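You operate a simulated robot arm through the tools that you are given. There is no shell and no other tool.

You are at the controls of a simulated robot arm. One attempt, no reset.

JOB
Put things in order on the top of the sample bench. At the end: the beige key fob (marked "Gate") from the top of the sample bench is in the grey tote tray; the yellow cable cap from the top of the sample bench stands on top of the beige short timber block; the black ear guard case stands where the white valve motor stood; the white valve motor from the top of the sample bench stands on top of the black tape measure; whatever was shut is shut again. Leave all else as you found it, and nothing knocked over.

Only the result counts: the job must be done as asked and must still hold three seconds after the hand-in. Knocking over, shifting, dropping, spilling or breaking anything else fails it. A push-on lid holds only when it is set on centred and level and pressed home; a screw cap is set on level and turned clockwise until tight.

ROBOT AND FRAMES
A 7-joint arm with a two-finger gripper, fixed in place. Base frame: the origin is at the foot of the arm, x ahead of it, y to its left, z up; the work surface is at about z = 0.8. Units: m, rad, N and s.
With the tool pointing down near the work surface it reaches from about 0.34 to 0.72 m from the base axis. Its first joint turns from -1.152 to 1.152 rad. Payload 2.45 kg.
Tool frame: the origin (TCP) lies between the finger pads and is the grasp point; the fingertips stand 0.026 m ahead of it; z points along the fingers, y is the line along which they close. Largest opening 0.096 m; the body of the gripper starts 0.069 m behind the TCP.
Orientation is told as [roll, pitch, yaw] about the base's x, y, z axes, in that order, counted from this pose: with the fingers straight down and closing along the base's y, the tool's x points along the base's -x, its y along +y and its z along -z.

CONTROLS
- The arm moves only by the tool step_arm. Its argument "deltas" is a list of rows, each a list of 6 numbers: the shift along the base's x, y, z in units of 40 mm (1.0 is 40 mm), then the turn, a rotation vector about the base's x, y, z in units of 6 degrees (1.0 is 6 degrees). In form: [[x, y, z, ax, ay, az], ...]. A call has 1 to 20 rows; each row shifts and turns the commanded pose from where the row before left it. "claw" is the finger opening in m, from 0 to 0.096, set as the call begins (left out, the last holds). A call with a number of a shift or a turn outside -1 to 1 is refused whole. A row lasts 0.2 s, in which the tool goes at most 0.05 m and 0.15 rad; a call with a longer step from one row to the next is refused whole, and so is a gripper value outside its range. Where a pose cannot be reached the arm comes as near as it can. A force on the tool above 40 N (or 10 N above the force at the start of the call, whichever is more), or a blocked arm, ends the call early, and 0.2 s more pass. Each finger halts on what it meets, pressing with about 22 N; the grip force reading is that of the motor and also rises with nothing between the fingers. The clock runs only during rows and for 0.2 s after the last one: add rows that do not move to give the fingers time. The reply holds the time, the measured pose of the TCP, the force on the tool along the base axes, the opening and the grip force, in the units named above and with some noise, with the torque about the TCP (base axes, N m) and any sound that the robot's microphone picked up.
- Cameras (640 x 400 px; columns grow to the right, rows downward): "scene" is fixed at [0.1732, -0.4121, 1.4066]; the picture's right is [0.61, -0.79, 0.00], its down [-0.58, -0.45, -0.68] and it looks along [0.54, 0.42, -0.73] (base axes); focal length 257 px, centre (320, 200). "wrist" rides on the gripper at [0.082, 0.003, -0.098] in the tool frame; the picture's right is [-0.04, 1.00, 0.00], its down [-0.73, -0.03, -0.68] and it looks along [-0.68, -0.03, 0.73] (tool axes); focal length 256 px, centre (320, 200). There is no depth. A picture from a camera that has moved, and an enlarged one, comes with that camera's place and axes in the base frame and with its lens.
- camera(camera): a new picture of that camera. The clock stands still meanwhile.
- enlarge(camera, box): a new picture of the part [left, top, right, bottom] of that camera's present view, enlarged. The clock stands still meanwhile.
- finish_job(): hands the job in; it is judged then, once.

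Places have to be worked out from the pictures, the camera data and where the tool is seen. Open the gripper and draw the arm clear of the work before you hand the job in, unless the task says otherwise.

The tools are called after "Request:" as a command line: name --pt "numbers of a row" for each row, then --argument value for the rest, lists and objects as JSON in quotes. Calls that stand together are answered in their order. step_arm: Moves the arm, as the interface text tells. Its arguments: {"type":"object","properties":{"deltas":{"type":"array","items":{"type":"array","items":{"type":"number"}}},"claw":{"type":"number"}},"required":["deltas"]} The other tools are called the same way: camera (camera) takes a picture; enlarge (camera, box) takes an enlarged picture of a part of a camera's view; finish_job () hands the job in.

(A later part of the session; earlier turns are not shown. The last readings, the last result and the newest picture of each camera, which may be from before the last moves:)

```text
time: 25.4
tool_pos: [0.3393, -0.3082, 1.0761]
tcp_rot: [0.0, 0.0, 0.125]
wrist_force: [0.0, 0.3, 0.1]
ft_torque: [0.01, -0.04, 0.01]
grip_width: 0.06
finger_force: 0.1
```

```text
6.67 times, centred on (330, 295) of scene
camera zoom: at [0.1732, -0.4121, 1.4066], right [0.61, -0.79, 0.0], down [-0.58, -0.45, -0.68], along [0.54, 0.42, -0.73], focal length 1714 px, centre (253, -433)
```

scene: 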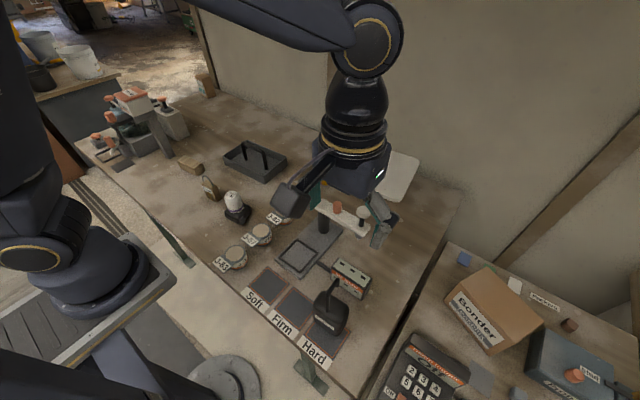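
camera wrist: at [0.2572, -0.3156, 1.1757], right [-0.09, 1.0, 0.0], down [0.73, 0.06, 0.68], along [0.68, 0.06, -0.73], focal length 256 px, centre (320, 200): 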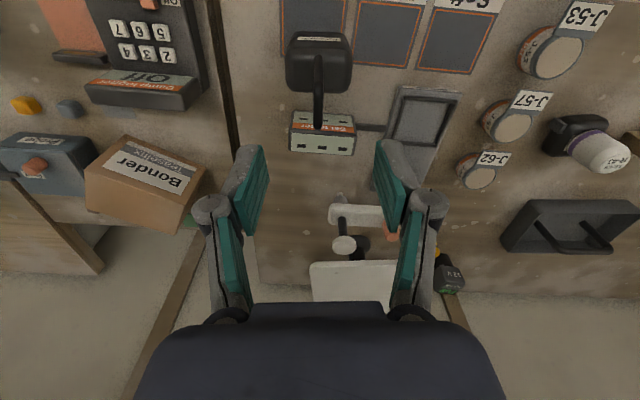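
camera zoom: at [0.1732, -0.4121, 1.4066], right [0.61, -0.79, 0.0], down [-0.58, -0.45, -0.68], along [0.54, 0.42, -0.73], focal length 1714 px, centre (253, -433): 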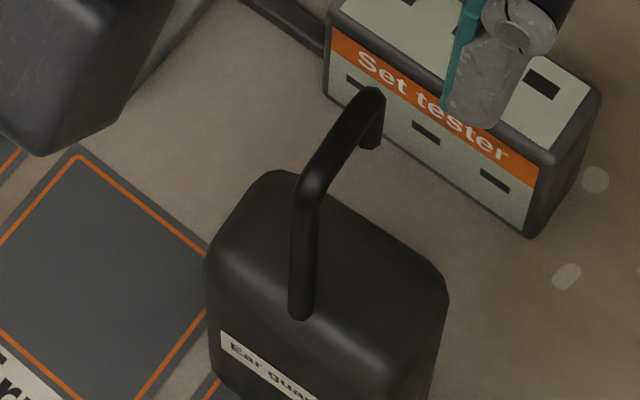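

The handle lines up with the tool. I shift 2 mm in -y and descend so the bar lies at the TCP height (z≈0.975).

Request:
step_arm --pt "0.02 -0.05 -0.7 0 0 0" --pt "0 0 -0.7 0 0 0" --pt "0 0 -0.7 0 0 0" --pt "0 0 -0.44 0 0 0" --pt "0 0 0 0 0 0"

Request:
camera --camera "wrist"

Request:
enlarge --camera "scene" --box '[260, 220, 388, 340]'

```text
time: 26.6
tool_pos: [0.342, -0.3107, 0.9738]
tcp_rot: [0.002, -0.001, 0.125]
wrist_force: [0.5, 0.1, 0.4]
ft_torque: [-0.02, 0.01, 0.01]
grip_width: 0.0599
finger_force: 0.0
```

```text
taken
camera wrist: at [0.2604, -0.3174, 1.0739], right [-0.09, 1.0, 0.0], down [0.73, 0.06, 0.68], along [0.68, 0.06, -0.73], focal length 256 px, centre (320, 200)
```

wrist: 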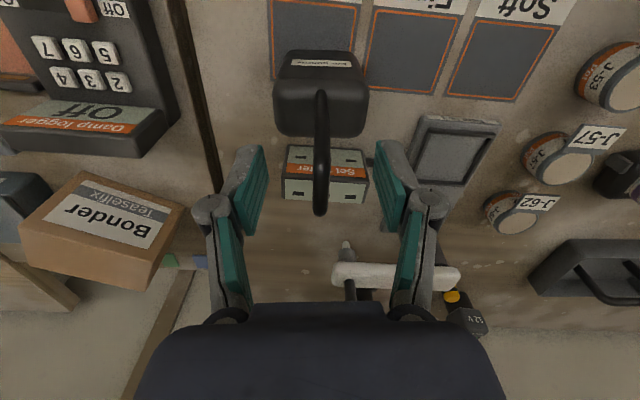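

```text
3.33 times, centred on (324, 280) of scene
camera zoom: at [0.1732, -0.4121, 1.4066], right [0.61, -0.79, 0.0], down [-0.58, -0.45, -0.68], along [0.54, 0.42, -0.73], focal length 857 px, centre (307, -67)
```

zoom: 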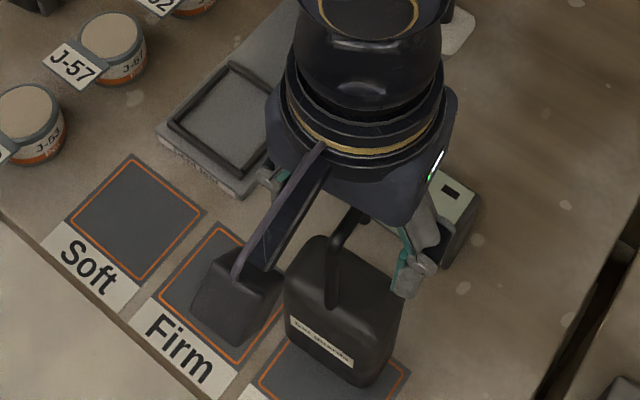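

The bar lies between the pads, centred on the TCP. I close on it.

Request:
step_arm --pt "0 0 0 0 0 0" --pt "0 0 0 0 0 0" --pt "0 0 0 0 0 0" --pt "0 0 0 0 0 0" --pt "0 0 0 0 0 0" --pt "0 0 0 0 0 0" --claw 0.0

Request:
camera --camera "wrist"

```text
time: 28.0
tool_pos: [0.3436, -0.3106, 0.9756]
tcp_rot: [0.0, -0.001, 0.126]
wrist_force: [-0.5, -0.3, 0.3]
ft_torque: [0.0, 0.05, 0.03]
grip_width: 0.0062
finger_force: 22.5
```

```text
taken
camera wrist: at [0.2604, -0.3174, 1.0742], right [-0.09, 1.0, 0.0], down [0.73, 0.06, 0.68], along [0.68, 0.06, -0.73], focal length 256 px, centre (320, 200)
```

wrist: 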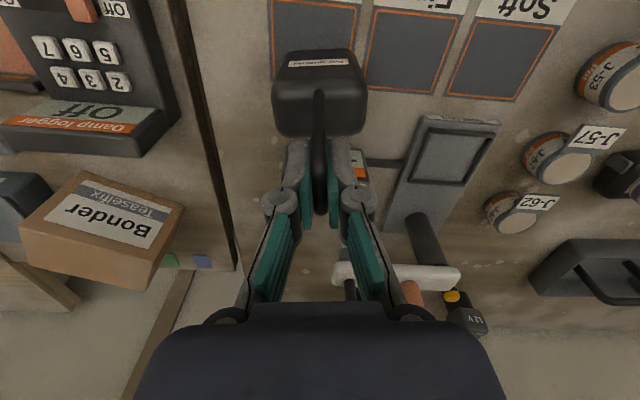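

Handle gripped at 6.2 mm. I lift 20 mm slowly and check weight and tilt.

Request:
step_arm --pt "0 0 0.1 0 0 0" --pt "0 0 0.2 0 0 0" --pt "0 0 0.2 0 0 0" --pt "0 0 0 0 0 0"

Request:
camera --camera "wrist"

Request:
enlarge --camera "scene" --box '[260, 220, 388, 340]'

```text
time: 29.0
tool_pos: [0.3416, -0.311, 0.9945]
tcp_rot: [0.0, -0.001, 0.126]
wrist_force: [-0.1, 0.3, -1.8]
ft_torque: [-0.01, 0.0, -0.02]
grip_width: 0.0062
finger_force: 21.6
```

```text
taken
camera wrist: at [0.2602, -0.3178, 1.0942], right [-0.09, 1.0, 0.0], down [0.73, 0.06, 0.68], along [0.68, 0.06, -0.73], focal length 256 px, centre (320, 200)
```

wrist: 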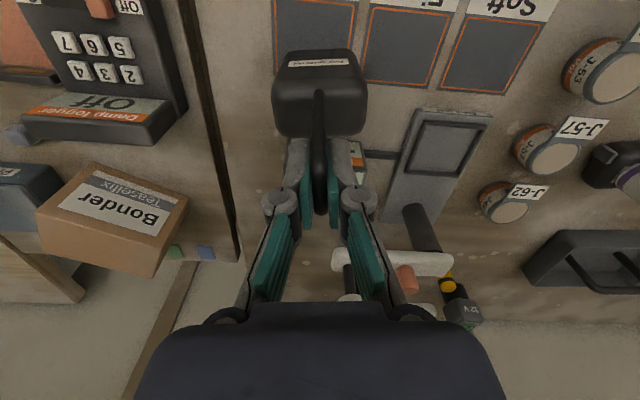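

```text
3.33 times, centred on (324, 280) of scene
camera zoom: at [0.1732, -0.4121, 1.4066], right [0.61, -0.79, 0.0], down [-0.58, -0.45, -0.68], along [0.54, 0.42, -0.73], focal length 857 px, centre (307, -67)
```

zoom: 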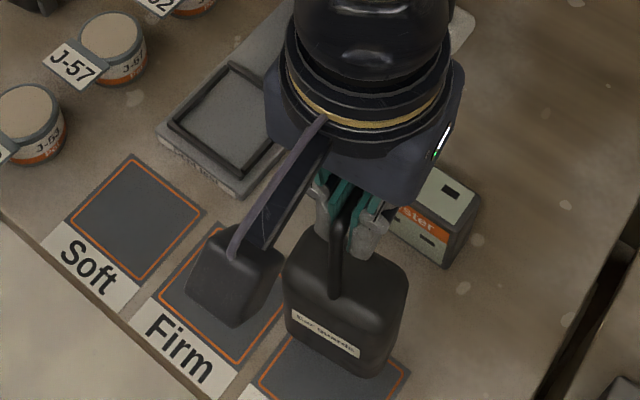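

The case hangs level, weighing about 0.2 kg. I enlarge the wrist view to find the case body's centre relative to the tool.

Request:
enlarge --camera "wrist" --box '[240, 30, 400, 130]'

Request:
enlarge --camera "scene" --box '[290, 265, 370, 335]'

```text
4.00 times, centred on (320, 80) of wrist
camera zoom: at [0.2602, -0.3178, 1.0942], right [-0.09, 1.0, 0.0], down [0.73, 0.06, 0.68], along [0.68, 0.06, -0.73], focal length 1024 px, centre (320, 680)
```

zoom: 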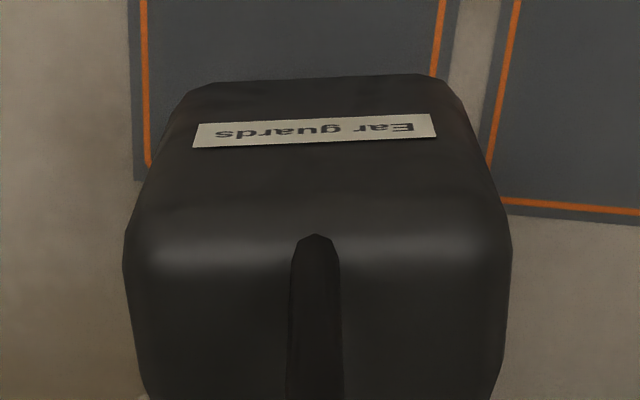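

```text
5.71 times, centred on (330, 300) of scene
camera zoom: at [0.1732, -0.4121, 1.4066], right [0.61, -0.79, 0.0], down [-0.58, -0.45, -0.68], along [0.54, 0.42, -0.73], focal length 1469 px, centre (263, -371)
```

zoom: 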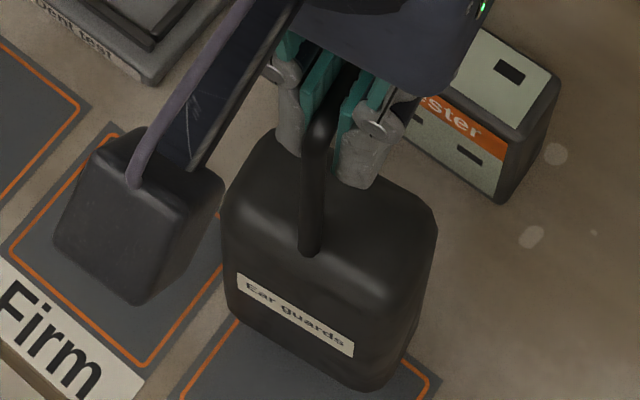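

The case's centre coincides with the TCP within a millimetre. I lift to z≈1.10 and carry it over the tester to just short of the motor's old spot.

Request:
step_arm --pt "0 0 0.7 0 0 0" --pt "0 0 0.9 0 0 0" --pt "0 0 0.9 0 0 0" --pt "0.5 -0.08 0.1 0 0 0" --pt "0.8 -0.13 0 0 0 0" --pt "0.8 -0.13 0 0 0 0" --pt "0.8 -0.13 0 0 0 0" --pt "0.8 -0.13 0 0 0 0" --pt "0.8 -0.13 0 0 0 0" --pt "0.8 -0.13 0 0 0 0" --pt "0 0 0 0 0 0"

Request:
camera --camera "wrist"

Request:
camera --camera "scene"

```text
time: 31.4
tool_pos: [0.5561, -0.3465, 1.0995]
tcp_rot: [0.004, 0.003, 0.126]
wrist_force: [-0.5, -1.1, -2.1]
ft_torque: [0.02, -0.02, 0.03]
grip_width: 0.0063
finger_force: 22.3
```

```text
taken
camera wrist: at [0.4738, -0.3536, 1.1977], right [-0.09, 1.0, 0.0], down [0.73, 0.06, 0.68], along [0.68, 0.06, -0.73], focal length 256 px, centre (320, 200)
```

wrist: 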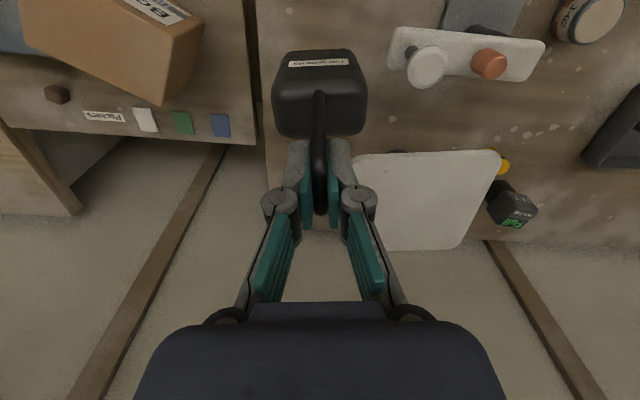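

```text
taken
```

scene: 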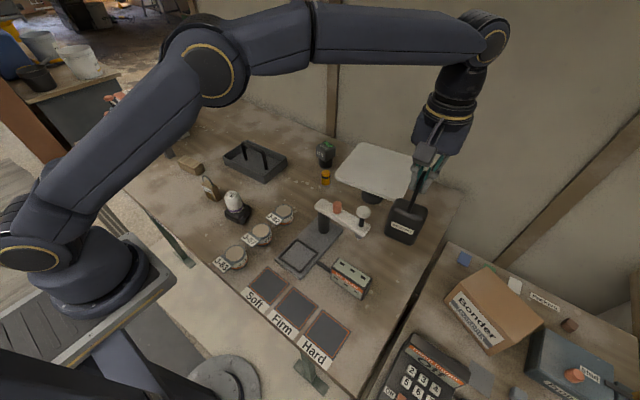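

The plate corner is at (0.647, -0.300), so there's about 25 mm clearance at the target. I move diagonally to the target column at z≈1.04.

Request:
step_arm --pt "0.36 -0.06 -0.5 0 0 0" --pt "0.36 -0.06 -0.5 0 0 0" --pt "0.36 -0.06 -0.5 0 0 0" --pt "0 0 0 0 0 0"

Request:
camera --camera "wrist"

Request:
enlarge --camera "scene" --box '[340, 160, 468, 260]'

```text
time: 32.4
tool_pos: [0.5993, -0.3535, 1.0406]
tcp_rot: [-0.002, 0.0, 0.125]
wrist_force: [0.4, 0.2, -2.6]
ft_torque: [0.01, -0.03, 0.03]
grip_width: 0.006
finger_force: 21.7
```

```text
taken
camera wrist: at [0.5161, -0.3599, 1.1394], right [-0.09, 1.0, 0.0], down [0.73, 0.06, 0.68], along [0.68, 0.06, -0.73], focal length 256 px, centre (320, 200)
```

wrist: 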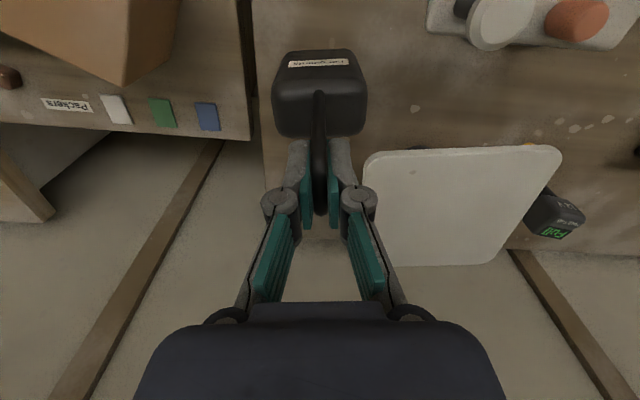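

```text
4.00 times, centred on (404, 210) of scene
camera zoom: at [0.1732, -0.4121, 1.4066], right [0.61, -0.79, 0.0], down [-0.58, -0.45, -0.68], along [0.54, 0.42, -0.73], focal length 1028 px, centre (-16, 160)
```

zoom: 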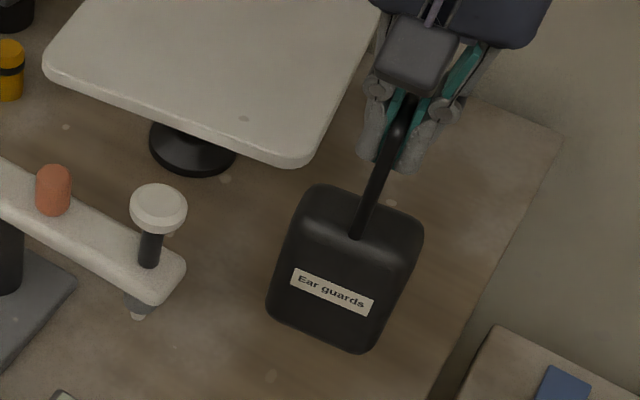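

Well clear of the plate and knob. I lower the case to just above the table.

Request:
step_arm --pt "0 0 -0.4 0 0 0" --pt "0 0 -0.4 0 0 0" --pt "0 0 -0.4 0 0 0" --pt "0 0 -0.25 0 0 0" --pt "0 0 0 0 0 0"

Request:
enlarge --camera "scene" --box '[340, 180, 468, 280]'

```text
time: 33.6
tool_pos: [0.597, -0.3521, 0.9799]
tcp_rot: [0.0, -0.001, 0.127]
wrist_force: [0.0, 1.0, -1.5]
ft_torque: [0.02, -0.02, -0.03]
grip_width: 0.0063
finger_force: 22.0
```

```text
4.00 times, centred on (404, 230) of scene
camera zoom: at [0.1732, -0.4121, 1.4066], right [0.61, -0.79, 0.0], down [-0.58, -0.45, -0.68], along [0.54, 0.42, -0.73], focal length 1028 px, centre (-16, 80)
```

zoom: 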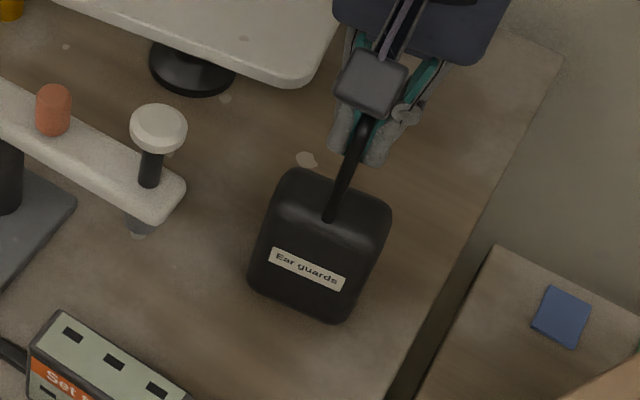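

About 5 mm to go; I lower in 1.5–2 mm steps, watching for contact.

Request:
step_arm --pt "0.03 -0.02 -0.05 0 0 0" --pt "0 0 -0.04 0 0 0"

Request:
step_arm --pt "0 0 -0.04 0 0 0"

```text
time: 34.2
tool_pos: [0.5983, -0.3532, 0.9766]
tcp_rot: [0.0, 0.001, 0.125]
wrist_force: [0.4, -0.9, -2.0]
ft_torque: [0.02, -0.03, 0.03]
grip_width: 0.006
finger_force: 22.4
```

```text
time: 34.6
tool_pos: [0.5978, -0.3534, 0.9745]
tcp_rot: [0.0, 0.002, 0.125]
wrist_force: [-0.4, 0.3, -2.4]
ft_torque: [-0.01, 0.0, -0.01]
grip_width: 0.0063
finger_force: 22.2
```

Request:
step_arm --pt "0 0 -0.03 0 0 0"

```text
time: 35.0
tool_pos: [0.5979, -0.3548, 0.9752]
tcp_rot: [0.0, 0.0, 0.127]
wrist_force: [-0.8, 0.5, 5.3]
ft_torque: [-0.05, 0.3, -0.01]
grip_width: 0.006
finger_force: 22.4
```

Contact is felt (about 5 N). I open the fingers gently to let the case settle.

Request:
step_arm --pt "0 0 0 0 0 0" --pt "0 0 0 0 0 0" --pt "0 0 0 0 0 0" --claw 0.04

Request:
camera --camera "wrist"

Request:
enlarge --camera "scene" --box '[340, 180, 468, 280]'

```text
time: 35.8
tool_pos: [0.5977, -0.3542, 0.9727]
tcp_rot: [-0.001, -0.001, 0.126]
wrist_force: [0.1, 0.4, 0.2]
ft_torque: [0.01, 0.01, 0.0]
grip_width: 0.0401
finger_force: 0.0
```

```text
taken
camera wrist: at [0.5156, -0.3606, 1.073], right [-0.09, 1.0, 0.0], down [0.73, 0.06, 0.68], along [0.68, 0.06, -0.73], focal length 256 px, centre (320, 200)
```

wrist: 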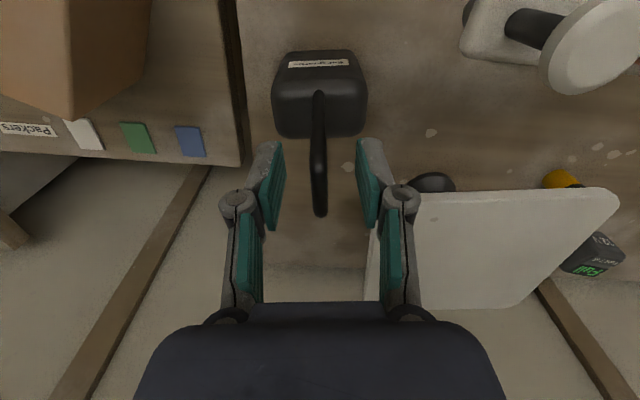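

```text
4.00 times, centred on (404, 230) of scene
camera zoom: at [0.1732, -0.4121, 1.4066], right [0.61, -0.79, 0.0], down [-0.58, -0.45, -0.68], along [0.54, 0.42, -0.73], focal length 1028 px, centre (-16, 80)
```

zoom: 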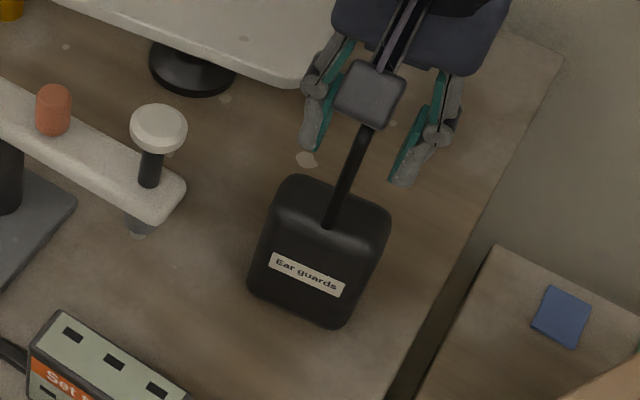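

The case stands upright on the motor's former spot (centre ≈ (0.598, -0.354)). I retreat straight up, return to yaw 0, and move to view the cable cap.

Request:
step_arm --pt "0 0 0.6 0 0 0" --pt "0 0 0.9 0 0 0" --pt "0 0 0.6 0 0 0" --pt "-0.5 0.2 0.5 0 0 0" --pt "-0.5 0.2 0.5 0 0 0" --pt "0.07 0.95 0 0 0 -0.15" --pt "0.07 0.95 0 0 0 -0.15" --pt "0.07 0.95 0 0 0 -0.15" --pt "0.07 0.95 0 0 0 -0.15" --pt "0.07 0.95 0 0 0 -0.15" --pt "0.07 0.95 0 0 0 -0.15" --pt "0.07 0.95 0 0 0 -0.15" --pt "0.07 0.95 0 0 0 -0.15" --pt "0 0 0 0 0 0"

Request:
camera --camera "wrist"

Request:
camera --camera "scene"

```text
time: 38.8
tool_pos: [0.58, -0.0316, 1.1003]
tcp_rot: [0.001, 0.001, 0.001]
wrist_force: [-0.3, 0.8, -1.0]
ft_torque: [0.03, -0.03, 0.02]
grip_width: 0.0402
finger_force: 0.1
```

```text
taken
camera wrist: at [0.498, -0.0281, 1.2002], right [0.04, 1.0, 0.0], down [0.73, -0.03, 0.68], along [0.68, -0.03, -0.73], focal length 256 px, centre (320, 200)
```

wrist: 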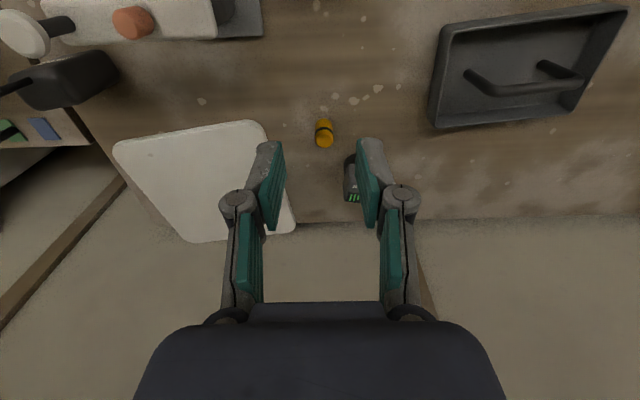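

```text
taken
```

scene: 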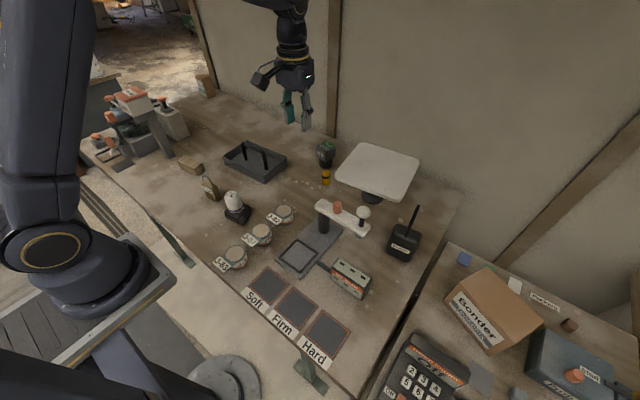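

The cap is at (325,133) in the wrist view; I enlarge it in both cameras to fix its place and check the battery pack's height.

Request:
enlarge --camera "wrist" --box '[280, 100, 400, 210]'

Request:
enlarge --camera "scene" --box '[295, 135, 359, 195]'

```text
3.64 times, centred on (340, 155) of wrist
camera zoom: at [0.498, -0.0281, 1.2002], right [0.04, 1.0, 0.0], down [0.73, -0.03, 0.68], along [0.68, -0.03, -0.73], focal length 931 px, centre (247, 364)
```

zoom: 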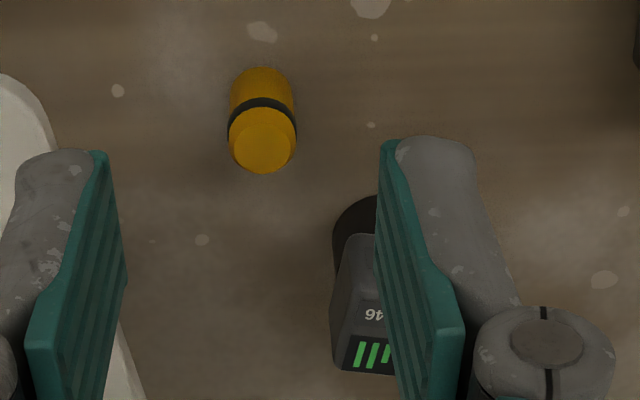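

```text
6.67 times, centred on (327, 165) of scene
camera zoom: at [0.1732, -0.4121, 1.4066], right [0.61, -0.79, 0.0], down [-0.58, -0.45, -0.68], along [0.54, 0.42, -0.73], focal length 1714 px, centre (273, 433)
```

zoom: 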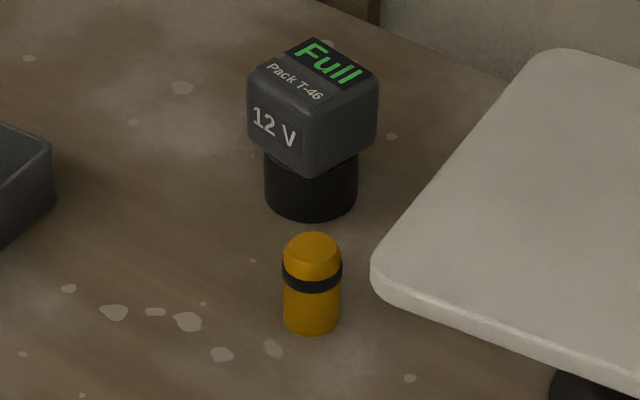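

The cap is at about (0.699, -0.029), roughly 28 mm across with its top at 0.852. The battery pack's near corner (0.727, -0.007, top 0.90) is close, so I'll tilt the tool 12° with the wrist toward the base to keep the hand's rear clear of it. I tilt and come nearer.

Request:
step_arm --pt "0.5 0.02 -0.5 0 -1 0" --pt "0.5 0.02 -0.5 0 -1 0" --pt "0.5 0.02 -0.7 0 0 0" --pt "0.5 0 -0.7 0 0 0" --pt "0 0 0 0 0 0" --claw 0.055

Request:
camera --camera "wrist"

Request:
enlarge --camera "scene" --box '[240, 60, 400, 200]'

```text
time: 40.0
tool_pos: [0.6595, -0.0305, 1.0056]
tcp_rot: [0.0, -0.209, 0.001]
wrist_force: [0.4, -0.7, -0.7]
ft_torque: [-0.02, -0.01, 0.0]
grip_width: 0.0552
finger_force: 0.1
```

```text
taken
camera wrist: at [0.5586, -0.0285, 1.0853], right [0.04, 1.0, 0.01], down [0.58, -0.03, 0.82], along [0.82, -0.03, -0.58], focal length 256 px, centre (320, 200)
```

wrist: 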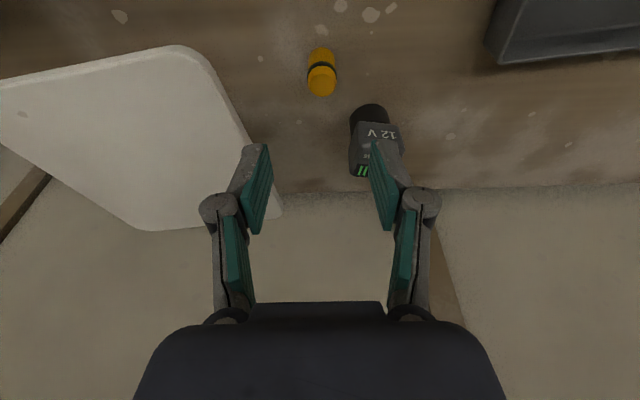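

```text
2.86 times, centred on (320, 130) of scene
camera zoom: at [0.1732, -0.4121, 1.4066], right [0.61, -0.79, 0.0], down [-0.58, -0.45, -0.68], along [0.54, 0.42, -0.73], focal length 734 px, centre (320, 400)
```

zoom: 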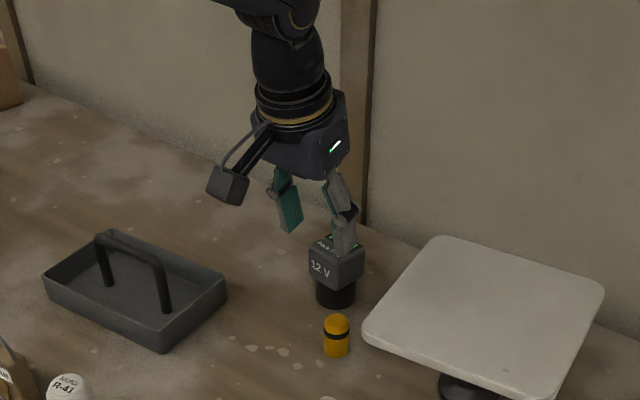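

I move above the cap at z≈0.93 and check alignment.

Request:
step_arm --pt "0.33 0.01 -0.62 0 0 0" --pt "0.33 0.01 -0.62 0 0 0" --pt "0.33 0.01 -0.62 0 0 0" --pt "0 0 0 0 0 0"

Request:
camera --camera "wrist"

Request:
enlarge --camera "scene" --box '[270, 90, 380, 200]'

```text
time: 41.0
tool_pos: [0.7008, -0.0306, 0.9274]
tcp_rot: [0.0, -0.208, 0.0]
wrist_force: [0.2, 0.2, 0.2]
ft_torque: [0.01, -0.02, 0.0]
grip_width: 0.0549
finger_force: 0.1
```

```text
taken
camera wrist: at [0.6, -0.0274, 1.0075], right [0.04, 1.0, 0.01], down [0.58, -0.03, 0.82], along [0.82, -0.03, -0.58], focal length 256 px, centre (320, 200)
```

wrist: 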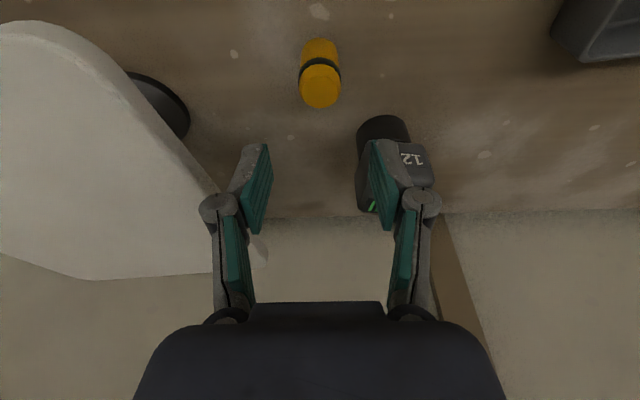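

```text
3.64 times, centred on (325, 145) of scene
camera zoom: at [0.1732, -0.4121, 1.4066], right [0.61, -0.79, 0.0], down [-0.58, -0.45, -0.68], along [0.54, 0.42, -0.73], focal length 935 px, centre (302, 400)
```

zoom: 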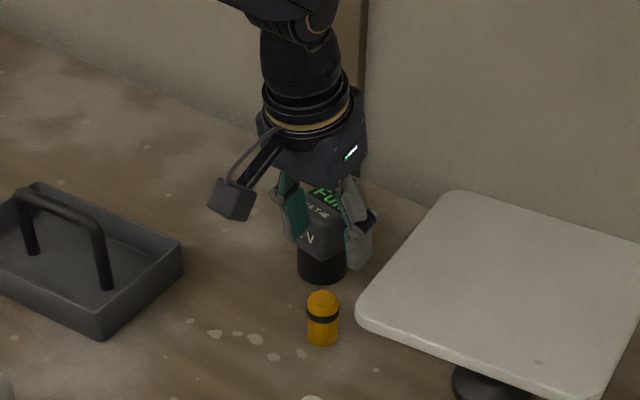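

Aligned with the cap. I bias 5 mm toward the base for extra clearance from the battery and descend to z≈0.838.

Request:
step_arm --pt "-0.12 0 -0.5 0 0 0" --pt "0 0 -0.5 0 0 0" --pt "0 0 -0.5 0 0 0" --pt "0 0 -0.4 0 0 0" --pt "0 0 -0.3 0 0 0" --pt "0 0 0 0 0 0"

Request:
camera --camera "wrist"

Request:
enlarge --camera "scene" --box '[280, 110, 360, 200]'

```text
time: 42.4
tool_pos: [0.6947, -0.0306, 0.8402]
tcp_rot: [0.001, -0.21, -0.002]
wrist_force: [0.1, 1.0, -0.5]
ft_torque: [-0.02, -0.02, 0.02]
grip_width: 0.055
finger_force: 0.0
```

```text
taken
camera wrist: at [0.5943, -0.0278, 0.9202], right [0.04, 1.0, 0.01], down [0.58, -0.03, 0.82], along [0.82, -0.03, -0.58], focal length 256 px, centre (320, 200)
```

wrist: 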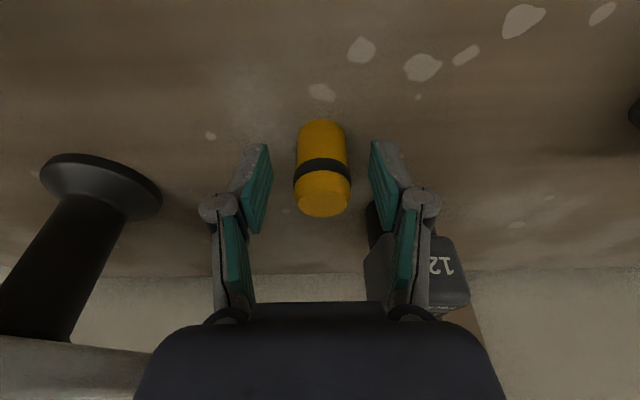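

```text
4.44 times, centred on (320, 155) of scene
camera zoom: at [0.1732, -0.4121, 1.4066], right [0.61, -0.79, 0.0], down [-0.58, -0.45, -0.68], along [0.54, 0.42, -0.73], focal length 1142 px, centre (320, 400)
```

zoom: 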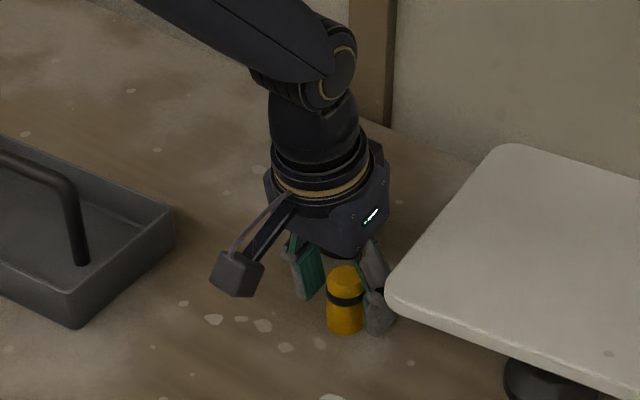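

The cap is between the pads with no contact so far. I close on it.

Request:
step_arm --pt "0 0 0 0 0 0" --pt "0 0 0 0 0 0" --pt "0 0 0 0 0 0" --pt "0 0 0 0 0 0" --claw 0.015

Request:
camera --camera "wrist"

```text
time: 43.4
tool_pos: [0.6955, -0.0308, 0.8401]
tcp_rot: [0.0, -0.209, 0.001]
wrist_force: [0.5, -1.1, 0.0]
ft_torque: [-0.03, 0.0, -0.01]
grip_width: 0.0293
finger_force: 22.1
```

```text
taken
camera wrist: at [0.5942, -0.0278, 0.9204], right [0.04, 1.0, 0.01], down [0.58, -0.03, 0.82], along [0.82, -0.03, -0.58], focal length 256 px, centre (320, 200)
```

wrist: 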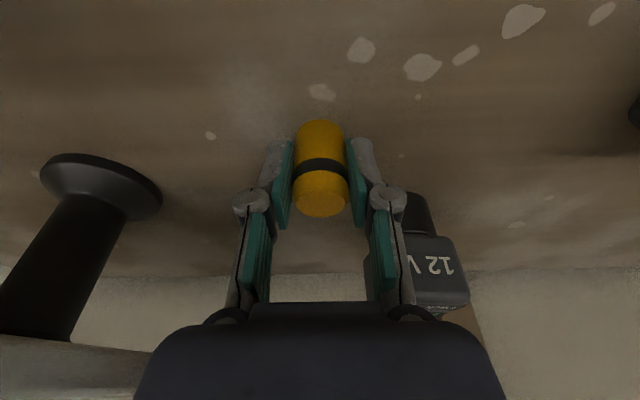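

Cap gripped at 29 mm with its base 40 mm below the TCP. I lift straight up, then back away from the plate and battery.

Request:
step_arm --pt "0 0 0.4 0 0 0" --pt "0 0 0.8 0 0 0" --pt "0 0 0.9 0 0 0" --pt "0 0 0.6 0 0 0" --pt "-0.8 0.2 0.7 0 0 0" --pt "-0.8 0.2 0.7 0 0 0" --pt "-0.8 0.2 0.7 0 0 0" --pt "-0.8 0.2 0.5 0 0 0" --pt "0 0 0 0 0 0"

Request:
camera --camera "wrist"

Request:
camera --camera "scene"

```text
time: 45.4
tool_pos: [0.5668, 0.0017, 1.0512]
tcp_rot: [-0.001, -0.21, -0.001]
wrist_force: [0.4, -0.9, 0.4]
ft_torque: [0.0, -0.01, 0.0]
grip_width: 0.0296
finger_force: 22.0
```

```text
taken
camera wrist: at [0.4664, 0.0039, 1.1309], right [0.04, 1.0, 0.01], down [0.58, -0.03, 0.82], along [0.82, -0.03, -0.58], focal length 256 px, centre (320, 200)
```

wrist: 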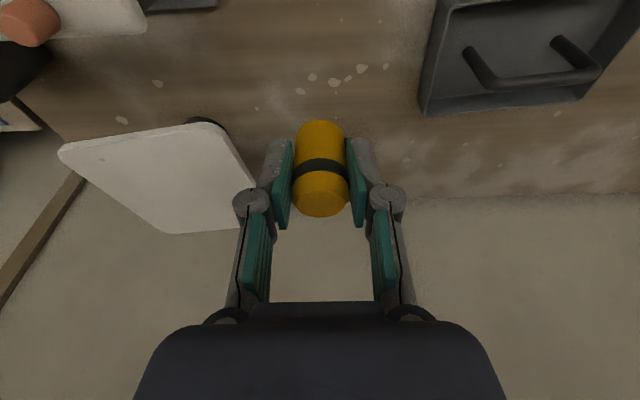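

```text
taken
```

scene: 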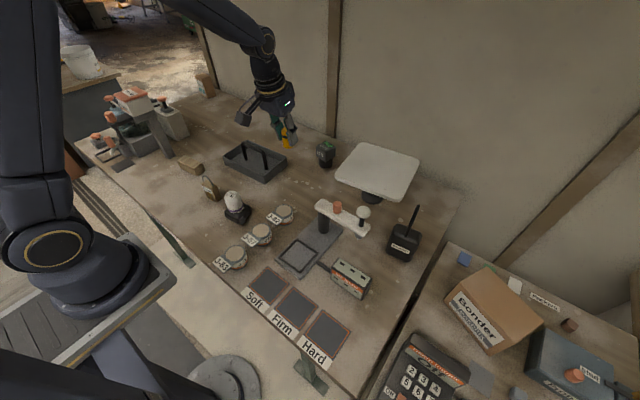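

I carry the cap toward the timber block while turning the tool 90° about the vertical so the hand stays on the side away from the powder stand.

Request:
step_arm --pt "-0.178 0.447 0.05 0 0 1" --pt "-0.178 0.447 0.05 0 0 1" --pt "-0.178 0.447 0.05 0 0 1" --pt "-0.178 0.447 0.05 0 0 1" --pt "-0.178 0.447 0.05 0 0 1" --pt "-0.178 0.447 0.05 0 0 1" --pt "-0.178 0.447 0.05 0 0 1" --pt "-0.178 0.447 0.05 0 0 1" --pt "-0.178 0.447 0.05 0 0 1" --pt "-0.178 0.447 0.05 0 0 1" --pt "-0.178 0.447 0.05 0 0 1" --pt "-0.178 0.447 0.05 0 0 1" --pt "-0.178 0.447 0.05 0 0 1" --pt "-0.178 0.447 0.05 0 0 1" --pt "-0.178 0.447 0.05 0 0 1"

Request:
camera --camera "wrist"

Request:
camera --camera "scene"

```text
time: 48.6
tool_pos: [0.4594, 0.2707, 1.08]
tcp_rot: [0.0, -0.209, 1.574]
wrist_force: [0.0, -0.2, 0.1]
ft_torque: [-0.02, 0.01, 0.0]
grip_width: 0.0296
finger_force: 21.9
```

```text
taken
camera wrist: at [0.4553, 0.1713, 1.1601], right [-1.0, 0.04, 0.01], down [0.03, 0.58, 0.82], along [0.03, 0.82, -0.58], focal length 256 px, centre (320, 200)
```

wrist: 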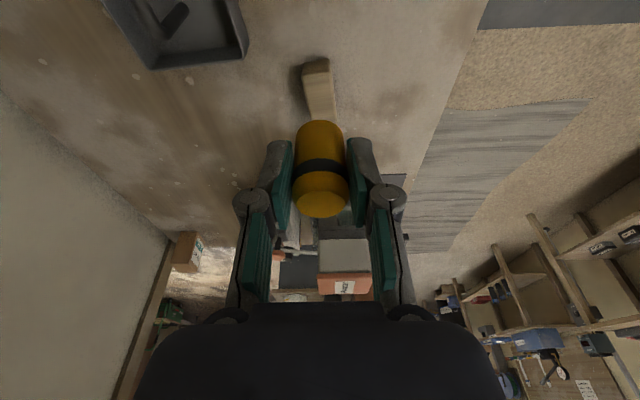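

```text
taken
```

scene: 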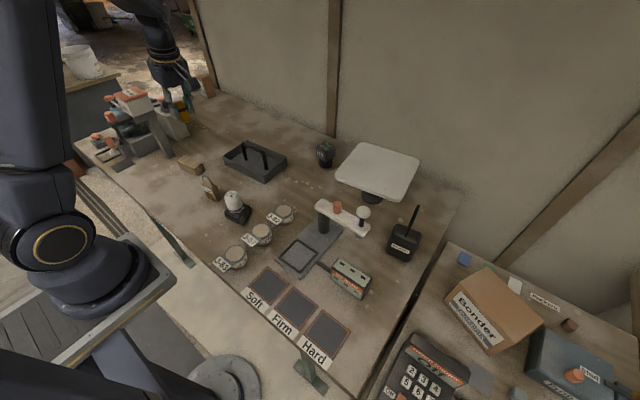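

The block is visible ahead at (318,85). I enlarge it in both views to fix its top.

Request:
enlarge --camera "wrist" --box '[280, 45, 376, 125]'

Request:
enlarge --camera "scene" --box '[160, 140, 224, 190]'

```text
5.00 times, centred on (328, 85) of wrist
camera zoom: at [0.4553, 0.1713, 1.1601], right [-1.0, 0.04, 0.01], down [0.03, 0.58, 0.82], along [0.03, 0.82, -0.58], focal length 1280 px, centre (280, 775)
```

zoom: 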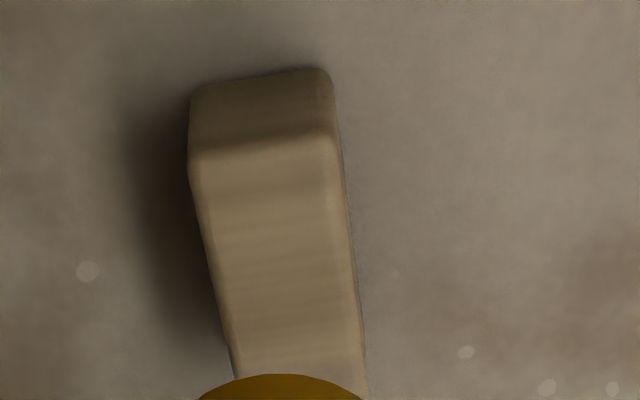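

```text
8.00 times, centred on (192, 165) of scene
camera zoom: at [0.1732, -0.4121, 1.4066], right [0.61, -0.79, 0.0], down [-0.58, -0.45, -0.68], along [0.54, 0.42, -0.73], focal length 2056 px, centre (1344, 480)
```

zoom: 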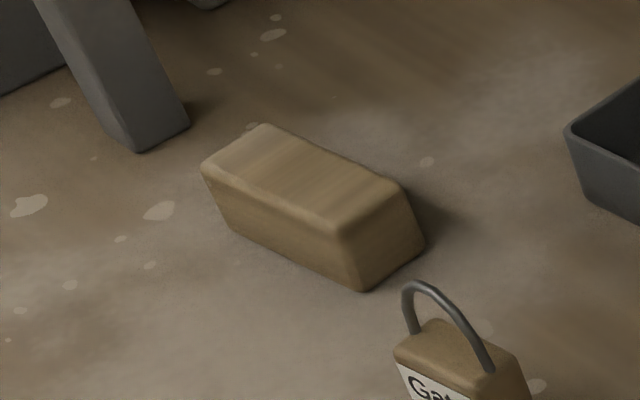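

The block's top centre is about (0.4595, 0.3925) at z≈0.835; its long axis lies along y. I move over it and lower the cap to about 2 cm above.

Request:
step_arm --pt "0.02 0.75 0 0 0 0" --pt "0 0.75 0 0 0 0" --pt "0 0.75 0 0 0 0" --pt "0 0.75 -0.4 0 0 0" --pt "0 0 -0.9 0 0 0" --pt "0 0 -0.9 0 0 0" --pt "0 0 -0.9 0 0 0" --pt "0 0 -0.9 0 0 0" --pt "0 0 -0.5 0 0 0" --pt "0 0 0 0 0 0"

Request:
camera --camera "wrist"

Request:
enlarge --camera "scene" --box '[144, 110, 240, 190]'

```text
time: 50.8
tool_pos: [0.4611, 0.3885, 0.8994]
tcp_rot: [0.001, -0.21, 1.571]
wrist_force: [-0.5, -0.2, 0.5]
ft_torque: [-0.02, 0.03, 0.0]
grip_width: 0.0293
finger_force: 22.1
```

```text
taken
camera wrist: at [0.4572, 0.2885, 0.9793], right [-1.0, 0.04, 0.01], down [0.03, 0.58, 0.82], along [0.03, 0.82, -0.58], focal length 256 px, centre (320, 200)
```

wrist: 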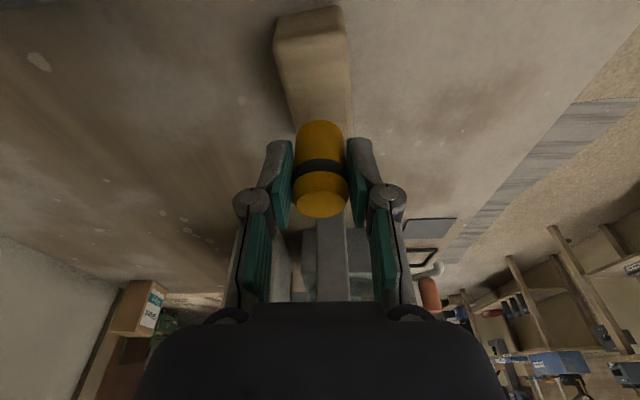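

```text
5.00 times, centred on (192, 150) of scene
camera zoom: at [0.1732, -0.4121, 1.4066], right [0.61, -0.79, 0.0], down [-0.58, -0.45, -0.68], along [0.54, 0.42, -0.73], focal length 1285 px, centre (960, 450)
```

zoom: 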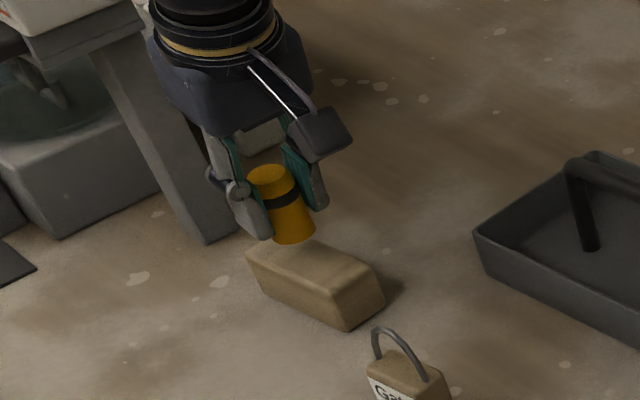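

I take finer views of the cap relative to the block before the final lowering.

Request:
enlarge --camera "scene" --box '[180, 140, 228, 180]'

Request:
enlarge --camera "wrist" --box '[250, 0, 390, 130]'

```text
10.00 times, centred on (204, 160) of scene
camera zoom: at [0.1732, -0.4121, 1.4066], right [0.61, -0.79, 0.0], down [-0.58, -0.45, -0.68], along [0.54, 0.42, -0.73], focal length 2570 px, centre (1480, 600)
```

zoom: 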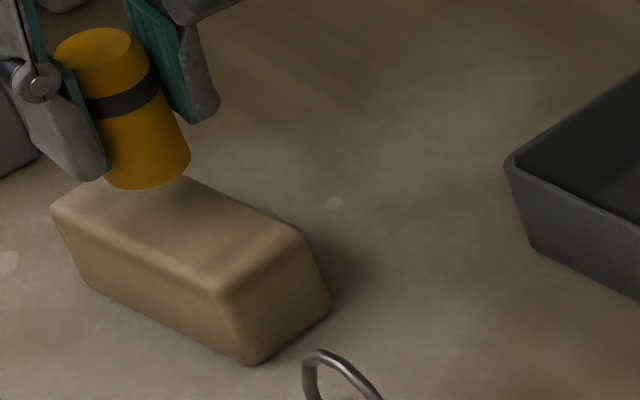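

```text
3.08 times, centred on (320, 65) of wrist
camera zoom: at [0.4572, 0.2885, 0.9793], right [-1.0, 0.04, 0.01], down [0.03, 0.58, 0.82], along [0.03, 0.82, -0.58], focal length 788 px, centre (320, 615)
```

zoom: 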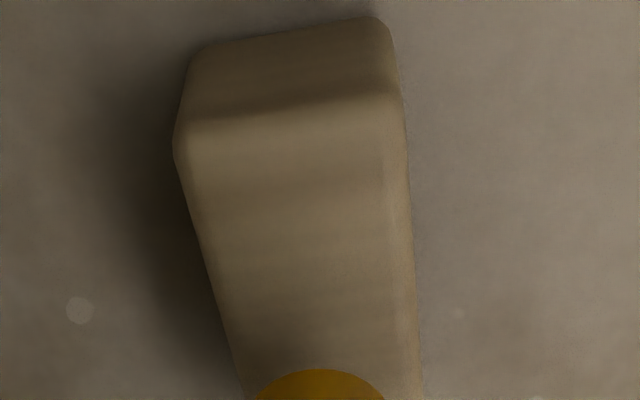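

The cap's axis is at about (0.459, 0.396), well within the block's top. I lower it to just above contact and then in small steps.

Request:
step_arm --pt "-0.02 -0.07 -0.2 0 0 0" --pt "0 0 -0.2 0 0 0" --pt "0 0 -0.08 0 0 0" --pt "0 0 0 0 0 0"

Request:
enlarge --camera "scene" --box '[168, 140, 216, 180]'

```text
time: 51.8
tool_pos: [0.4612, 0.3882, 0.8805]
tcp_rot: [-0.001, -0.208, 1.57]
wrist_force: [-0.4, 0.4, 0.3]
ft_torque: [0.01, -0.03, 0.01]
grip_width: 0.0296
finger_force: 21.5
```

```text
10.00 times, centred on (192, 160) of scene
camera zoom: at [0.1732, -0.4121, 1.4066], right [0.61, -0.79, 0.0], down [-0.58, -0.45, -0.68], along [0.54, 0.42, -0.73], focal length 2570 px, centre (1600, 600)
```

zoom: 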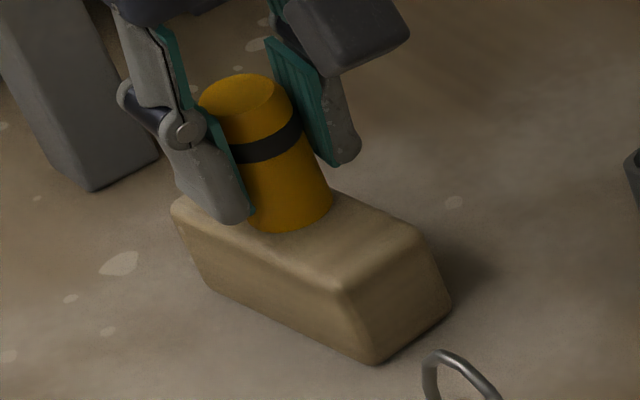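

The cap is upright, a few mm from the block's top. I lower step by step.

Request:
step_arm --pt "0 -0.1 -0.05 0 0 0" --pt "0 0 -0.04 0 0 0"

Request:
step_arm --pt "0 0 -0.04 0 0 0"

```text
time: 52.4
tool_pos: [0.4608, 0.3842, 0.8798]
tcp_rot: [-0.004, -0.214, 1.571]
wrist_force: [-0.4, -0.4, 17.7]
ft_torque: [0.05, 0.01, -0.03]
grip_width: 0.0297
finger_force: 22.3
```

```text
time: 52.8
tool_pos: [0.4617, 0.3849, 0.8781]
tcp_rot: [-0.003, -0.213, 1.572]
wrist_force: [3.7, 3.2, 16.5]
ft_torque: [0.19, -0.11, -0.05]
grip_width: 0.0296
finger_force: 22.1
```

Contact came at z≈0.879; I relieve the pressure a little and look.

Request:
step_arm --pt "0 0 0.03 0 0 0" --pt "0 0 0 0 0 0"

Request:
enlarge --camera "scene" --box '[168, 140, 216, 180]'

Request:
camera --camera "wrist"

```text
time: 53.4
tool_pos: [0.4592, 0.3822, 0.8766]
tcp_rot: [0.002, -0.209, 1.57]
wrist_force: [1.0, 2.8, 4.9]
ft_torque: [0.19, -0.05, -0.03]
grip_width: 0.0294
finger_force: 21.8
```

```text
10.00 times, centred on (192, 160) of scene
camera zoom: at [0.1731, -0.4121, 1.4066], right [0.61, -0.79, 0.0], down [-0.58, -0.45, -0.68], along [0.54, 0.42, -0.73], focal length 2570 px, centre (1600, 600)
```

zoom: 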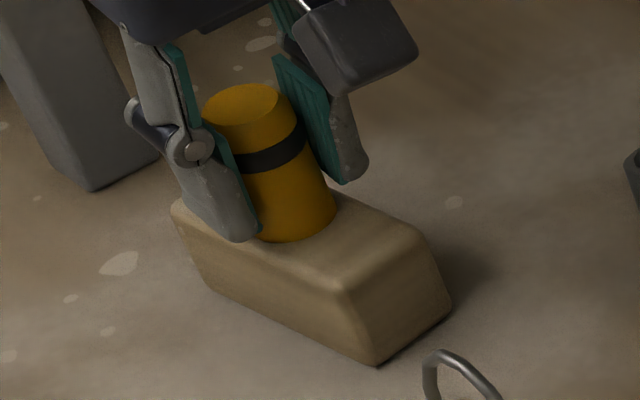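

```text
taken
camera wrist: at [0.4558, 0.2826, 0.9574], right [-1.0, 0.04, 0.01], down [0.03, 0.58, 0.82], along [0.03, 0.81, -0.58], focal length 256 px, centre (320, 200)
```

wrist: 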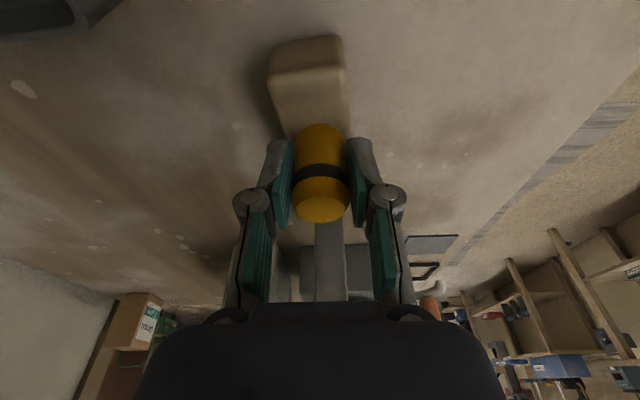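

The block hasn't shifted and the cap rests on it. I open the fingers.

Request:
step_arm --pt "0 0 0.01 0 0 0" --pt "0 0 0 0 0 0" --claw 0.034

Request:
step_arm --pt "0 0 0 0 0 0" --pt "0 0 0 0 0 0" --pt "0 0 0 0 0 0" --claw 0.06

Request:
camera --camera "wrist"

Request:
enlarge --camera "scene" --box '[168, 140, 216, 180]'

```text
time: 54.0
tool_pos: [0.4598, 0.3839, 0.8788]
tcp_rot: [0.0, -0.208, 1.572]
wrist_force: [-0.3, -0.1, -0.2]
ft_torque: [-0.01, 0.01, -0.03]
grip_width: 0.034
finger_force: 0.0
```

```text
time: 54.8
tool_pos: [0.4599, 0.383, 0.8781]
tcp_rot: [0.001, -0.208, 1.571]
wrist_force: [-1.0, 0.8, 0.6]
ft_torque: [-0.01, 0.02, -0.02]
grip_width: 0.0599
finger_force: 0.1
```

```text
taken
camera wrist: at [0.4565, 0.283, 0.9589], right [-1.0, 0.04, 0.01], down [0.03, 0.58, 0.82], along [0.03, 0.82, -0.58], focal length 256 px, centre (320, 200)
```

wrist: 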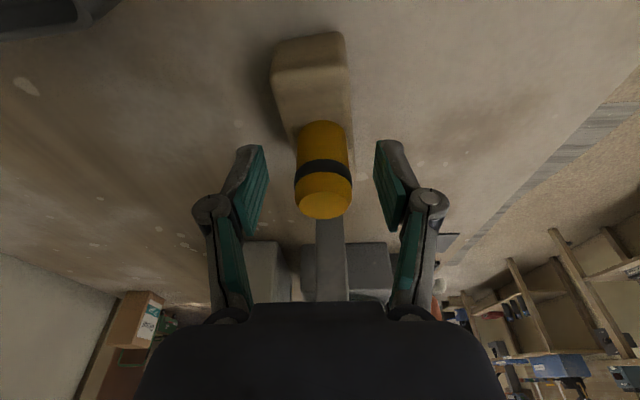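

```text
10.00 times, centred on (192, 160) of scene
camera zoom: at [0.1732, -0.4121, 1.4066], right [0.61, -0.79, 0.0], down [-0.58, -0.45, -0.68], along [0.54, 0.42, -0.73], focal length 2570 px, centre (1600, 600)
```

zoom: 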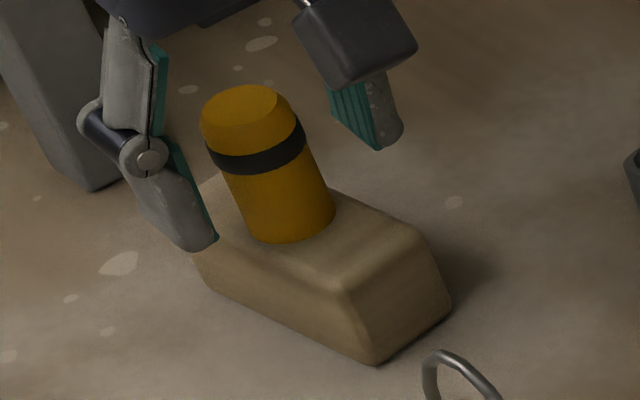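

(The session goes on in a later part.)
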